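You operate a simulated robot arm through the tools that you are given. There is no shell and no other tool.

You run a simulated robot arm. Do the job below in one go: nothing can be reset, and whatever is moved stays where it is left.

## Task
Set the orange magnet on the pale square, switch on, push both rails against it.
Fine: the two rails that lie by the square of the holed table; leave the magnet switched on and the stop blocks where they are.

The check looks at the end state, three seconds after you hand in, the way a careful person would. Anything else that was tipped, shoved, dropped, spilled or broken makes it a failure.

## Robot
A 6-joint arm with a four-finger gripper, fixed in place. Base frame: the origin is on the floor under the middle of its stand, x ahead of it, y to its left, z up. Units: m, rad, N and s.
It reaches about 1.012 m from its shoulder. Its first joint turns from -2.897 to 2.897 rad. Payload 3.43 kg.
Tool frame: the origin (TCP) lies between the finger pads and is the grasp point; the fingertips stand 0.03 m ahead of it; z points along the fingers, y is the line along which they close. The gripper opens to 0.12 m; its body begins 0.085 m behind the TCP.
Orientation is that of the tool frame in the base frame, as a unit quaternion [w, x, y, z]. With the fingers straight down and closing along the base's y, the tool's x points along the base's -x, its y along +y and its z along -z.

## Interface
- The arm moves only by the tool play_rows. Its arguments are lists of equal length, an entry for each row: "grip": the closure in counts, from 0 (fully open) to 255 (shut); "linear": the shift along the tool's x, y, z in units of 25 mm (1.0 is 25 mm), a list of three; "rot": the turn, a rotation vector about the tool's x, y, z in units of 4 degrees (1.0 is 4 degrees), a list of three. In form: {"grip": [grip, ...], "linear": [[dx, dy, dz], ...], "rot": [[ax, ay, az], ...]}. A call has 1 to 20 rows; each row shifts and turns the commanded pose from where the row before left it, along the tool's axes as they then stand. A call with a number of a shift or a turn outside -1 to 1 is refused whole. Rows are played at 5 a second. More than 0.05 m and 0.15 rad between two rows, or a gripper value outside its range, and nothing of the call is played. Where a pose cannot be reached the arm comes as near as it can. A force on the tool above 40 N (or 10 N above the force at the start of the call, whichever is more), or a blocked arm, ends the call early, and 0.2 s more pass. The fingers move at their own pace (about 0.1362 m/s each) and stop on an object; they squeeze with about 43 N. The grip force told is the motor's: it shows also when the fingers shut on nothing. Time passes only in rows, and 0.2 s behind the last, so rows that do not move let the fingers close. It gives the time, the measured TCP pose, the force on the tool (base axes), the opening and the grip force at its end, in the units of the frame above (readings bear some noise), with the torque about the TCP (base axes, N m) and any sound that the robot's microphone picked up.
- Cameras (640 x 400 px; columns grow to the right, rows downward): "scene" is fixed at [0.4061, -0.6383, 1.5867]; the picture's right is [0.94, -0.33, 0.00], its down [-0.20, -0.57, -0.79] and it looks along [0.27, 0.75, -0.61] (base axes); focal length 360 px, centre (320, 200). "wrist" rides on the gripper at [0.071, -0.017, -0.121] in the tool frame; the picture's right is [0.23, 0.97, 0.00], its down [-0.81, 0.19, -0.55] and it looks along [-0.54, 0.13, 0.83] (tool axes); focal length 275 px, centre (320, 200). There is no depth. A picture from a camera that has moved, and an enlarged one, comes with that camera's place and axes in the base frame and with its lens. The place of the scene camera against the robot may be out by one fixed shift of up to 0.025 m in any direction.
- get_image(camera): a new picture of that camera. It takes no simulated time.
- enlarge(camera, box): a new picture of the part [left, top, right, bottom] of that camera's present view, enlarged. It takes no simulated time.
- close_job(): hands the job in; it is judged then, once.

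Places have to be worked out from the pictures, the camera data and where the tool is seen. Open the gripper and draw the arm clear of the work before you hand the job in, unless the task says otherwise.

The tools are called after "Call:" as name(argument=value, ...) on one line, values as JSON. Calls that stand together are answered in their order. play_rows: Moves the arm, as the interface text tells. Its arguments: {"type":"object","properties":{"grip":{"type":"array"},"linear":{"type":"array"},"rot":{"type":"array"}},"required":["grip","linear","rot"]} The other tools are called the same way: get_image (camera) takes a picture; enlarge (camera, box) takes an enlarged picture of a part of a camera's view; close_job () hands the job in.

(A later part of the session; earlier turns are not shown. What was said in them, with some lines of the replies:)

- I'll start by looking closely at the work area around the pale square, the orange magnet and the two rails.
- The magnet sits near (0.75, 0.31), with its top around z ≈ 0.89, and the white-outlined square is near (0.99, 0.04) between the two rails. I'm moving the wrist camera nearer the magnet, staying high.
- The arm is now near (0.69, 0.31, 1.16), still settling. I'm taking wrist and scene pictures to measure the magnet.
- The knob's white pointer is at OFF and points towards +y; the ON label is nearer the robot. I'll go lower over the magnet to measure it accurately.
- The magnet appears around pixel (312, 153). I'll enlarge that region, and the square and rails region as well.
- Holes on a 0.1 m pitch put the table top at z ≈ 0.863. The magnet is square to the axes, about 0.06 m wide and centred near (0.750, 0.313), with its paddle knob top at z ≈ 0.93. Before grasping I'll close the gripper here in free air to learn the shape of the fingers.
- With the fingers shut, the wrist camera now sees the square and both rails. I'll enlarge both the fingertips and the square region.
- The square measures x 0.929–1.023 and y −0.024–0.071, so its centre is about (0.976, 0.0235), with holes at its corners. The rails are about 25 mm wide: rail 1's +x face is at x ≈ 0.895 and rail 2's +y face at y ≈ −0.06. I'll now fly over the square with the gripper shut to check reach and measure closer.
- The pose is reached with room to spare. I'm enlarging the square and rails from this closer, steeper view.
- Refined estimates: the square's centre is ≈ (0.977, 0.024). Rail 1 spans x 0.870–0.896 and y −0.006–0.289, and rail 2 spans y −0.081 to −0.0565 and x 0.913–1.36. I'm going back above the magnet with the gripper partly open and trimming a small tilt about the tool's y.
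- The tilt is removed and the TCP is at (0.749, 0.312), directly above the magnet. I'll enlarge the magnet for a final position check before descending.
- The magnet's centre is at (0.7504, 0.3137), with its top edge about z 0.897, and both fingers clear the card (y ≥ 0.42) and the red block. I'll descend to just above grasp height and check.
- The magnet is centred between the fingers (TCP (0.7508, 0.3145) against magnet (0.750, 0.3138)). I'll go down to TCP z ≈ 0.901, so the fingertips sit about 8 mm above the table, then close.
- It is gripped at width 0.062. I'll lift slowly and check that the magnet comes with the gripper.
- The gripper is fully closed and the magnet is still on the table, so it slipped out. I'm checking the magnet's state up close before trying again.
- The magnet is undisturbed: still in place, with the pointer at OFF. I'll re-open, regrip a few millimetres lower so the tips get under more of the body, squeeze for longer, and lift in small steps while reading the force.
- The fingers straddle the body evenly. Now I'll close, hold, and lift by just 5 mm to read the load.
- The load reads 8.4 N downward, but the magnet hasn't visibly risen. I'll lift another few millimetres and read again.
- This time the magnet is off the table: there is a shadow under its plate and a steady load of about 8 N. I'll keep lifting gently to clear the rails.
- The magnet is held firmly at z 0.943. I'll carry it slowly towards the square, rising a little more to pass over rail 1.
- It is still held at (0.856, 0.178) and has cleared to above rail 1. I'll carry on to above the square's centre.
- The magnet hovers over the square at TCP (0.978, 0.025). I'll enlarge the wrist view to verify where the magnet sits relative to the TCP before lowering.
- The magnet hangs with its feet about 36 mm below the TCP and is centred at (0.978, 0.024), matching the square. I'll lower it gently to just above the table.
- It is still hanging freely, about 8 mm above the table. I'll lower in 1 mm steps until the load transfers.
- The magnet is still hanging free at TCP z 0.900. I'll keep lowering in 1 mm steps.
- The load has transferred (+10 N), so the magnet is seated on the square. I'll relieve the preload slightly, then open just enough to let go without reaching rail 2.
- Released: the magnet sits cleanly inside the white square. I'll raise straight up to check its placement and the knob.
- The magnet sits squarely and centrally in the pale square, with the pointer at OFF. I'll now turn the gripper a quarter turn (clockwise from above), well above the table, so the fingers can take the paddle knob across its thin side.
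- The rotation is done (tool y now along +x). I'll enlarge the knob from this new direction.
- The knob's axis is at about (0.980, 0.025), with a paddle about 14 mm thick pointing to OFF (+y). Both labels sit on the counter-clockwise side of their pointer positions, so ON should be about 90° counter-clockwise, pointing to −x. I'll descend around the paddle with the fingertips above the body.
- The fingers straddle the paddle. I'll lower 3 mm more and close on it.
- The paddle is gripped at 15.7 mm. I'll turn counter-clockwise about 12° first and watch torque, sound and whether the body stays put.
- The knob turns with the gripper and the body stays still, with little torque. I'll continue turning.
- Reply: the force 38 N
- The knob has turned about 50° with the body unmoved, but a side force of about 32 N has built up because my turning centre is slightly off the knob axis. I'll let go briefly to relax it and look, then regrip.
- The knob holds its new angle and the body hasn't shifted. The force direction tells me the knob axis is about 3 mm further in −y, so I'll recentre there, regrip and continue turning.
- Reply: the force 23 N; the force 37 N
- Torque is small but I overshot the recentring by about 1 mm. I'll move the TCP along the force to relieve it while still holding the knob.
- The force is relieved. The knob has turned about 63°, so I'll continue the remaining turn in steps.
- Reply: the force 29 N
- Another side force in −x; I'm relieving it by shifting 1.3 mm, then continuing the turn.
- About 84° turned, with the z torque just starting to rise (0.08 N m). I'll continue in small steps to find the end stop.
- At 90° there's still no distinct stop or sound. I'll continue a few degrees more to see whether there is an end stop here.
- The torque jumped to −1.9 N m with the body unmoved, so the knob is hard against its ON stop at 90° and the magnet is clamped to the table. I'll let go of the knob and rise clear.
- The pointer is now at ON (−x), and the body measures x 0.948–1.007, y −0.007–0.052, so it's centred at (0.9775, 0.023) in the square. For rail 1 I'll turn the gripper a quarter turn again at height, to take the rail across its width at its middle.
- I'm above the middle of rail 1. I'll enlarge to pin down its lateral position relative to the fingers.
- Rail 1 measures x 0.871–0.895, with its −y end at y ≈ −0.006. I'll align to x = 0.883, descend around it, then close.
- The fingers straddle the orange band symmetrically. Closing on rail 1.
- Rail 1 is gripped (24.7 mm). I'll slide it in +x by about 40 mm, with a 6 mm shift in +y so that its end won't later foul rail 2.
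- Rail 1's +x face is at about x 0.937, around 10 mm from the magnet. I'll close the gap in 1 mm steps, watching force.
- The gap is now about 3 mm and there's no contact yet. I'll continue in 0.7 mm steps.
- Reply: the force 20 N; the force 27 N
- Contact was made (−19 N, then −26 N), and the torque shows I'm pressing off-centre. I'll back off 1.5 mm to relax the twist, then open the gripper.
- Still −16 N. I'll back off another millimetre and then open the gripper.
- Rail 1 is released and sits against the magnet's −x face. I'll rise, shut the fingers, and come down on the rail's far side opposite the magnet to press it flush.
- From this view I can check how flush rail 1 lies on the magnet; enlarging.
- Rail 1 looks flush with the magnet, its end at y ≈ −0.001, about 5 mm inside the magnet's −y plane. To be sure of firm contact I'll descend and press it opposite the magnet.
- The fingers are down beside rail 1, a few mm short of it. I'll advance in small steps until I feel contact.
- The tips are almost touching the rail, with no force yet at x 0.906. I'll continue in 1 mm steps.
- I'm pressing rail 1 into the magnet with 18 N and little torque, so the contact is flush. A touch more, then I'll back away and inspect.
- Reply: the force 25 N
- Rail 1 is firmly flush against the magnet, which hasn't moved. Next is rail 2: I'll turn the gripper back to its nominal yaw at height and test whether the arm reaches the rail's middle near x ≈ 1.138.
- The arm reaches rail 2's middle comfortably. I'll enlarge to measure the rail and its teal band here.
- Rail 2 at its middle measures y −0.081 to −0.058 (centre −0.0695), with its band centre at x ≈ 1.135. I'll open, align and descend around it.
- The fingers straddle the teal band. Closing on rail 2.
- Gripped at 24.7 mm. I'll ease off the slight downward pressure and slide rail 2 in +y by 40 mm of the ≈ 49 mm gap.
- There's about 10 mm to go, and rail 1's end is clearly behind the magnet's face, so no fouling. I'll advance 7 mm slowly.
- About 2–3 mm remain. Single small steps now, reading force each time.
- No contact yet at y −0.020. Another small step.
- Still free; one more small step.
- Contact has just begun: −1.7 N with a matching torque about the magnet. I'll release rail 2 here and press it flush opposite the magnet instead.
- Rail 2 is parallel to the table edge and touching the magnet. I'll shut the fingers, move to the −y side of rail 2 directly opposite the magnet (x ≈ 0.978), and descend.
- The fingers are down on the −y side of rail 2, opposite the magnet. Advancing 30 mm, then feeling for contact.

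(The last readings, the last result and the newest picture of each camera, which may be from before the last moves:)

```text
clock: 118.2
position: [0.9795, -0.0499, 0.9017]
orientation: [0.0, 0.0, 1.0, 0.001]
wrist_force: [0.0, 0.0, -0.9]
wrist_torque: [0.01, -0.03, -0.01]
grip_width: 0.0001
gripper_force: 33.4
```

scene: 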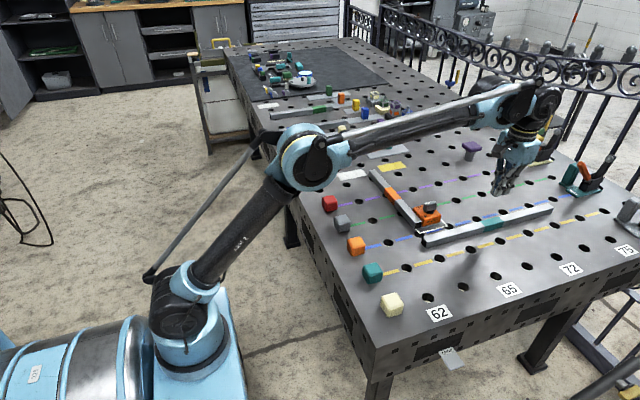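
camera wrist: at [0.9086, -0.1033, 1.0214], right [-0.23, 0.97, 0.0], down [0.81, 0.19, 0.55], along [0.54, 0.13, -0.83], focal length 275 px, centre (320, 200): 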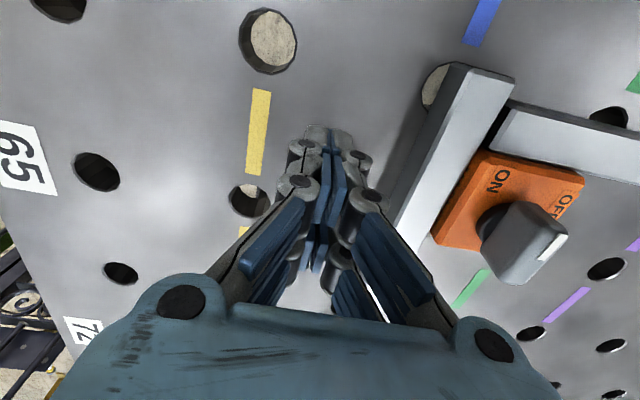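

No contact yet at y −0.050; continuing in 1 mm steps.

Call:
play_rows(grip=[255, 255, 255, 255], linear=[[0, 0.04, 0], [0, 0.04, 0], [0, 0.03, 0], [0, 0, 0]], rot=[[0, 0, 0], [0, 0, 0], [0, 0, 0], [0, 0, 0]])

```text
clock: 119.2
position: [0.979, -0.0471, 0.9012]
orientation: [0.0, 0.0, 1.0, 0.001]
wrist_force: [-0.2, 0.1, -0.3]
wrist_torque: [-0.02, 0.0, 0.03]
grip_width: 0.0
gripper_force: 33.3
```

Call:
play_rows(grip=[255, 255, 255, 255], linear=[[0, 0.04, 0], [0, 0.03, 0], [0, 0.02, 0], [0, 0, 0]], rot=[[0, 0, 0], [0, 0, 0], [0, 0, 0], [0, 0, 0]])

```text
clock: 120.2
position: [0.9794, -0.0443, 0.8995]
orientation: [0.0, 0.001, 1.0, 0.001]
wrist_force: [-0.5, 1.1, 0.7]
wrist_torque: [0.0, 0.0, -0.01]
grip_width: 0.0001
gripper_force: 34.2
```

Still free at y −0.044. Another couple of half-millimetre steps.

Call:
play_rows(grip=[255, 255, 255, 255], linear=[[0, 0.03, 0], [0, 0.02, 0], [0, 0, 0], [0, 0, 0]], rot=[[0, 0, 0], [0, 0, 0], [0, 0, 0], [0, 0, 0]])

Call:
enlarge(camera="scene", box=[400, 180, 460, 240])

```text
clock: 121.2
position: [0.979, -0.0441, 0.9007]
orientation: [0.0, -0.001, 1.0, 0.001]
wrist_force: [-0.8, -10.7, 4.8]
wrist_torque: [-0.12, -0.01, -0.01]
grip_width: 0.0
gripper_force: 33.4
```

```text
6.67 times, centred on (430, 210) of scene
camera zoom: at [0.4061, -0.6383, 1.5867], right [0.94, -0.33, 0.0], down [-0.2, -0.57, -0.79], along [0.27, 0.75, -0.61], focal length 2403 px, centre (-413, 133)
```

zoom: 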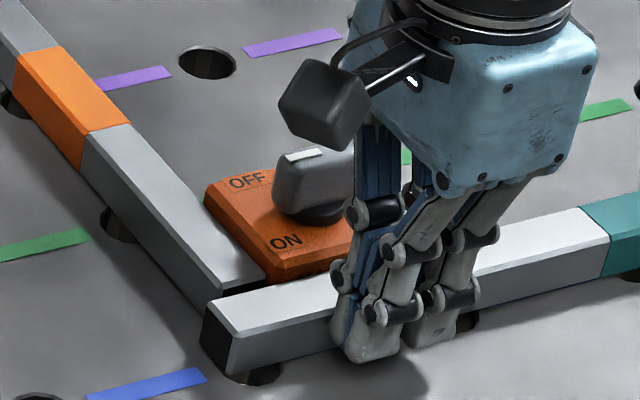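

Firm contact (−10.7 N, no twist). I'll press slightly more, then back straight away and lift.

Call:
play_rows(grip=[255, 255, 255], linear=[[0, 0.02, 0], [0, 0.01, 0], [0, 0, 0]], rot=[[0, 0, 0], [0, 0, 0], [0, 0, 0]])

Call:
play_rows(grip=[255, 255, 255, 255, 255, 255, 255, 255], linear=[[0, -0.1, 0], [0, -0.4, 0], [0, -0.8, 0], [0, 0, -0.8], [0, 0, -1], [0, 0, -1], [0, 0, -1], [0, 0, 0]], rot=[[0, 0, 0], [0, 0, 0], [0, 0, 0], [0, 0, 0], [0, 0, 0], [0, 0, 0], [0, 0, 0], [0, 0, 0]])

Call:
get_image(camera="wrist")

Call:
enlarge(camera="scene", box=[380, 160, 560, 260])

Call:
enlarge(camera="scene", box=[400, 190, 460, 250])

```text
clock: 122.0
position: [0.9791, -0.0433, 0.901]
orientation: [0.001, 0.0, 1.0, 0.001]
wrist_force: [2.9, -20.7, 10.4]
wrist_torque: [-0.21, 0.0, 0.02]
grip_width: 0.0
gripper_force: 33.2
```

```text
clock: 123.8
position: [0.9803, -0.0757, 0.9962]
orientation: [0.0, -0.001, 1.0, 0.001]
wrist_force: [-0.1, -0.6, 0.4]
wrist_torque: [0.03, 0.03, -0.05]
grip_width: 0.0
gripper_force: 32.7
```

```text
taken
camera wrist: at [0.9092, -0.0937, 1.1169], right [-0.23, 0.97, 0.0], down [0.81, 0.19, 0.55], along [0.54, 0.13, -0.83], focal length 275 px, centre (320, 200)
```

wrist: 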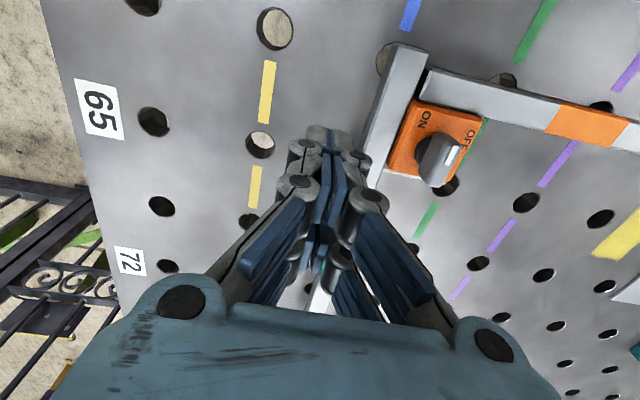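

```text
3.56 times, centred on (470, 210) of scene
camera zoom: at [0.4061, -0.6383, 1.5867], right [0.94, -0.33, 0.0], down [-0.2, -0.57, -0.79], along [0.27, 0.75, -0.61], focal length 1282 px, centre (-213, 164)
```

zoom: 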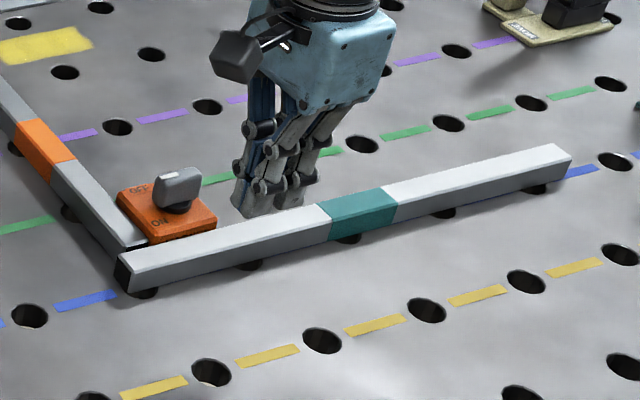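

```text
6.67 times, centred on (430, 220) of scene
camera zoom: at [0.4061, -0.6383, 1.5867], right [0.94, -0.33, 0.0], down [-0.2, -0.57, -0.79], along [0.27, 0.75, -0.61], focal length 2403 px, centre (-413, 67)
```

zoom: 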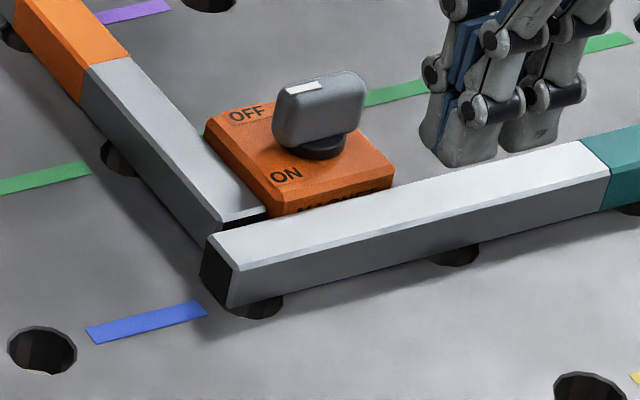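

Both rails look seated. I'll raise and move over the magnet so the wrist camera looks nearly straight down at both contacts and I can check for gaps.

Call:
play_rows(grip=[255, 255, 255, 255, 255, 255, 255, 255], linear=[[0, 0, -1], [0, 0, -1], [0, 0, -1], [-0.5, 0.96, 0], [-0.5, 0.96, 0], [-0.5, 0.96, 0], [-0.5, 0.96, 0], [0, 0, 0]], rot=[[0, 0, 0], [0, 0, 0], [0, 0, 0], [0, 0, 0], [0, 0, 0], [0, 0, 0], [0, 0, 0], [0, 0, 0]])

Call:
get_image(camera="wrist")

Call:
enlarge(camera="wrist", box=[230, 0, 400, 130])

```text
clock: 125.6
position: [1.0301, 0.0221, 1.0717]
orientation: [0.0, -0.001, 1.0, 0.0]
wrist_force: [-0.2, -0.2, 0.0]
wrist_torque: [0.01, 0.01, -0.01]
grip_width: 0.0001
gripper_force: 33.2
```

```text
taken
camera wrist: at [0.9592, 0.0025, 1.1928], right [-0.23, 0.97, 0.0], down [0.81, 0.19, 0.55], along [0.54, 0.13, -0.83], focal length 275 px, centre (320, 200)
```

wrist: 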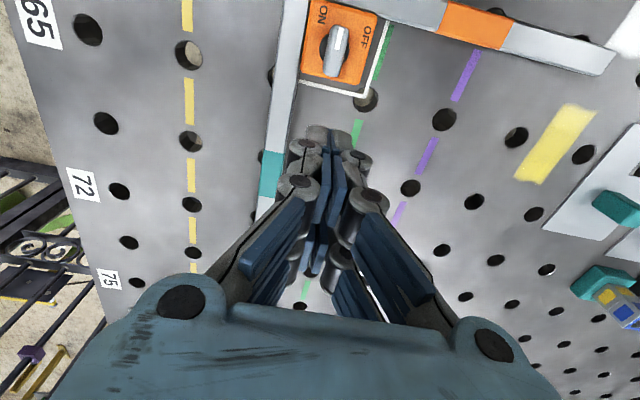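

```text
3.08 times, centred on (315, 65) of wrist
camera zoom: at [0.9592, 0.0025, 1.1928], right [-0.23, 0.97, 0.0], down [0.81, 0.19, 0.55], along [0.54, 0.13, -0.83], focal length 847 px, centre (335, 615)
```

zoom: 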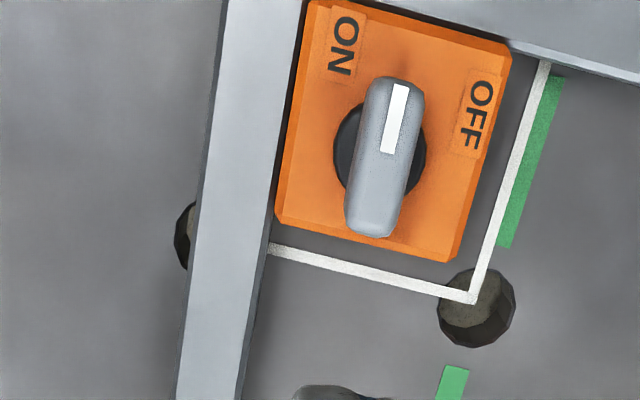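

From above, rail 2's face lies parallel and tight along the magnet's foot. I'll shift back a little to see rail 1's contact from above too.

Call:
play_rows(grip=[255, 255, 255, 255, 255, 255], linear=[[0.9, 0, -0.5], [0.9, 0, -0.5], [0.9, 0, 0], [0, 0, 0], [0, 0, 0], [0, 0, 0]], rot=[[0, 0, 0], [0, 0, 0], [0, 0, 0], [0, 0, 0], [0, 0, 0], [0, 0, 0]])

Call:
get_image(camera="wrist")

Call:
enlarge(camera="wrist", box=[240, 0, 420, 150])

Call:
get_image(camera="scene")

```text
clock: 127.0
position: [0.963, 0.021, 1.0977]
orientation: [0.0, -0.001, 1.0, 0.002]
wrist_force: [-0.2, 0.3, 0.7]
wrist_torque: [-0.01, 0.0, -0.02]
grip_width: 0.0
gripper_force: 33.2
```

```text
taken
camera wrist: at [0.8917, 0.0022, 1.2183], right [-0.23, 0.97, 0.0], down [0.81, 0.19, 0.55], along [0.54, 0.13, -0.83], focal length 275 px, centre (320, 200)
```

wrist: 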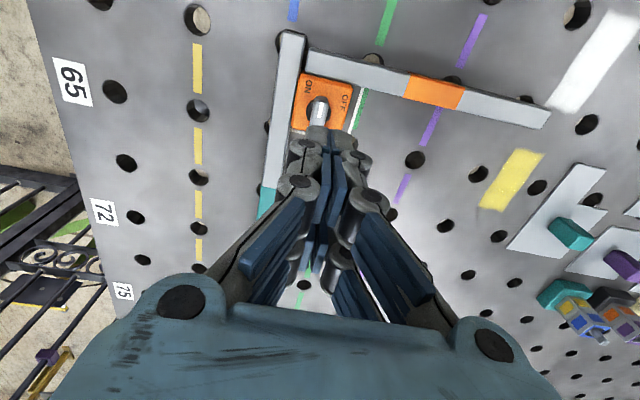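

```text
2.67 times, centred on (330, 75) of wrist
camera zoom: at [0.8917, 0.0022, 1.2183], right [-0.23, 0.97, 0.0], down [0.81, 0.19, 0.55], along [0.54, 0.13, -0.83], focal length 734 px, centre (293, 533)
```

zoom: 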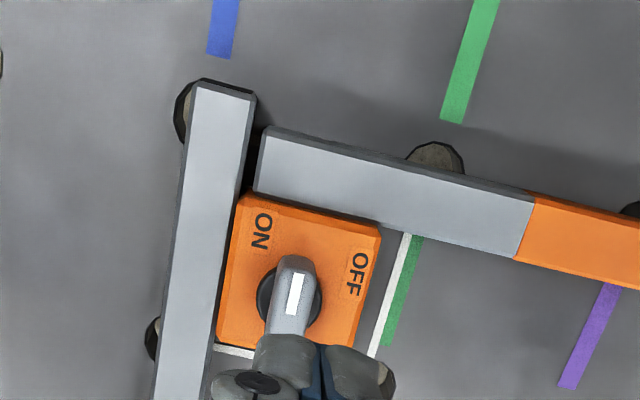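

```text
taken
```

scene: 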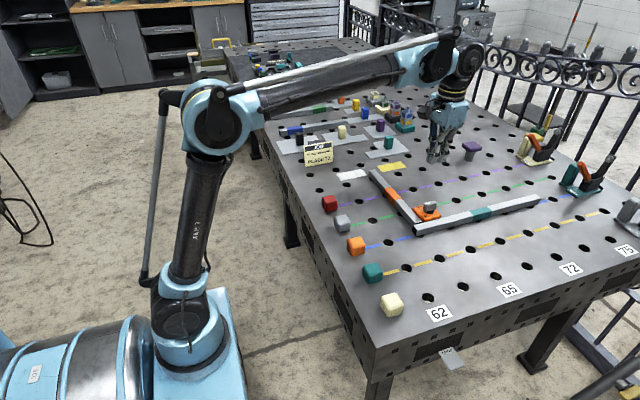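

Both rails lie parallel and tight against the magnet, which stays in the square with its pointer at ON. I'll open the gripper and draw the arm up and well clear.

Call:
play_rows(grip=[255, 255, 255, 255, 0, 0, 0, 0, 0, 0, 0, 0, 0, 0, 0, 0, 0, 0, 0, 0], linear=[[0, 0, -1], [0, 0, -1], [0, 0, -1], [0, 0, -1], [1, 0.75, 0], [1, 0.75, 0], [1, 0.75, 0], [1, 0.75, 0], [1, 0.75, 0], [1, 0.75, 0], [1, 0.75, 0], [1, 0.75, 0], [1, 0.75, 0], [1, 0.75, 0], [1, 0.75, 0], [1, 0.75, 0], [1, 0.75, 0], [1, 0.75, 0], [1, 0.75, 0], [0, 0, 0]], rot=[[0, 0, 0], [0, 0, 0], [0, 0, 0], [0, 0, 0], [0, 0, 0], [0, 0, 0], [0, 0, 0], [0, 0, 0], [0, 0, 0], [0, 0, 0], [0, 0, 0], [0, 0, 0], [0, 0, 0], [0, 0, 0], [0, 0, 0], [0, 0, 0], [0, 0, 0], [0, 0, 0], [0, 0, 0], [0, 0, 0]])

Call:
get_image(camera="scene")

Call:
enlarge(camera="scene", box=[360, 155, 480, 255])

Call:
enlarge(camera="scene", box=[400, 190, 460, 250])

```text
clock: 131.2
position: [0.5872, 0.3017, 1.1955]
orientation: [0.0, 0.0, 1.0, 0.001]
wrist_force: [-0.1, 0.1, 0.4]
wrist_torque: [0.0, 0.0, -0.02]
grip_width: 0.1201
gripper_force: 0.0
```

```text
taken
```

scene: 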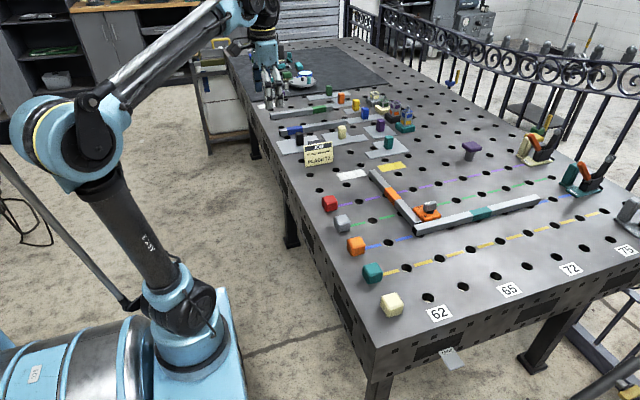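

```text
4.00 times, centred on (420, 205) of scene
camera zoom: at [0.4061, -0.6383, 1.5867], right [0.94, -0.33, 0.0], down [-0.2, -0.57, -0.79], along [0.27, 0.75, -0.61], focal length 1442 px, centre (-80, 180)
```

zoom: 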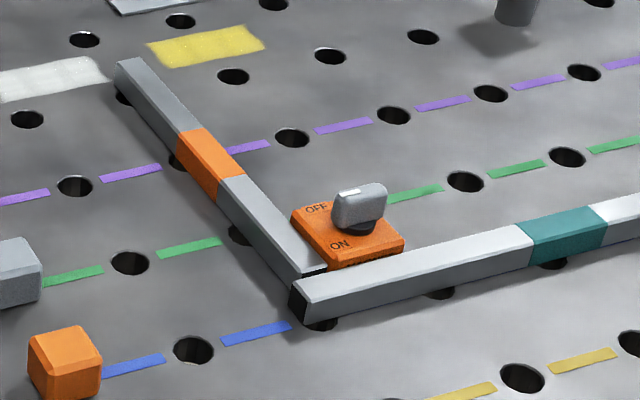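

```text
6.67 times, centred on (430, 220) of scene
camera zoom: at [0.4061, -0.6383, 1.5867], right [0.94, -0.33, 0.0], down [-0.2, -0.57, -0.79], along [0.27, 0.75, -0.61], focal length 2403 px, centre (-413, 67)
```

zoom: 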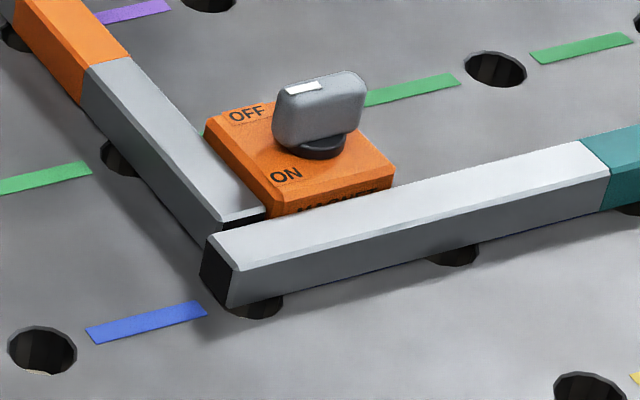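

The arm is clear with the gripper open. The magnet is in the pale square with its pointer at ON, both rails are against it, and the stop blocks, card and everything else stand where they were. Handing in the job.

Call:
close_job()

```text
The job is handed in.
```

I handed the job in with the magnet on the pale square, switched on, and both rails pushed against it.

- **Magnet:** it sits within 1–2 mm of the square's centre. The knob is against its ON stop, a quarter turn from OFF. The body did not move under about 25 N of side push or nearly 1.9 N m on the knob, so it is clamped to the table.
- **Rail with the orange band:** I slid it against the magnet's side facing the robot and pressed it there with about 22 N. I also shifted it about 6 mm along its length so its end would not block the other rail.
- **Rail with the teal band:** I slid it against the adjacent face and pressed it there with about 21 N. From above, both rails lie parallel to the magnet's faces with no visible gap.
- **Everything else:** the stop blocks, job card and other items look unmoved in the last picture. The gripper is open and the arm is well clear of the table work.

On the first lift the magnet slipped out of the grip and stayed where it was. I gripped it a few millimetres lower and lifted more slowly, and that held.
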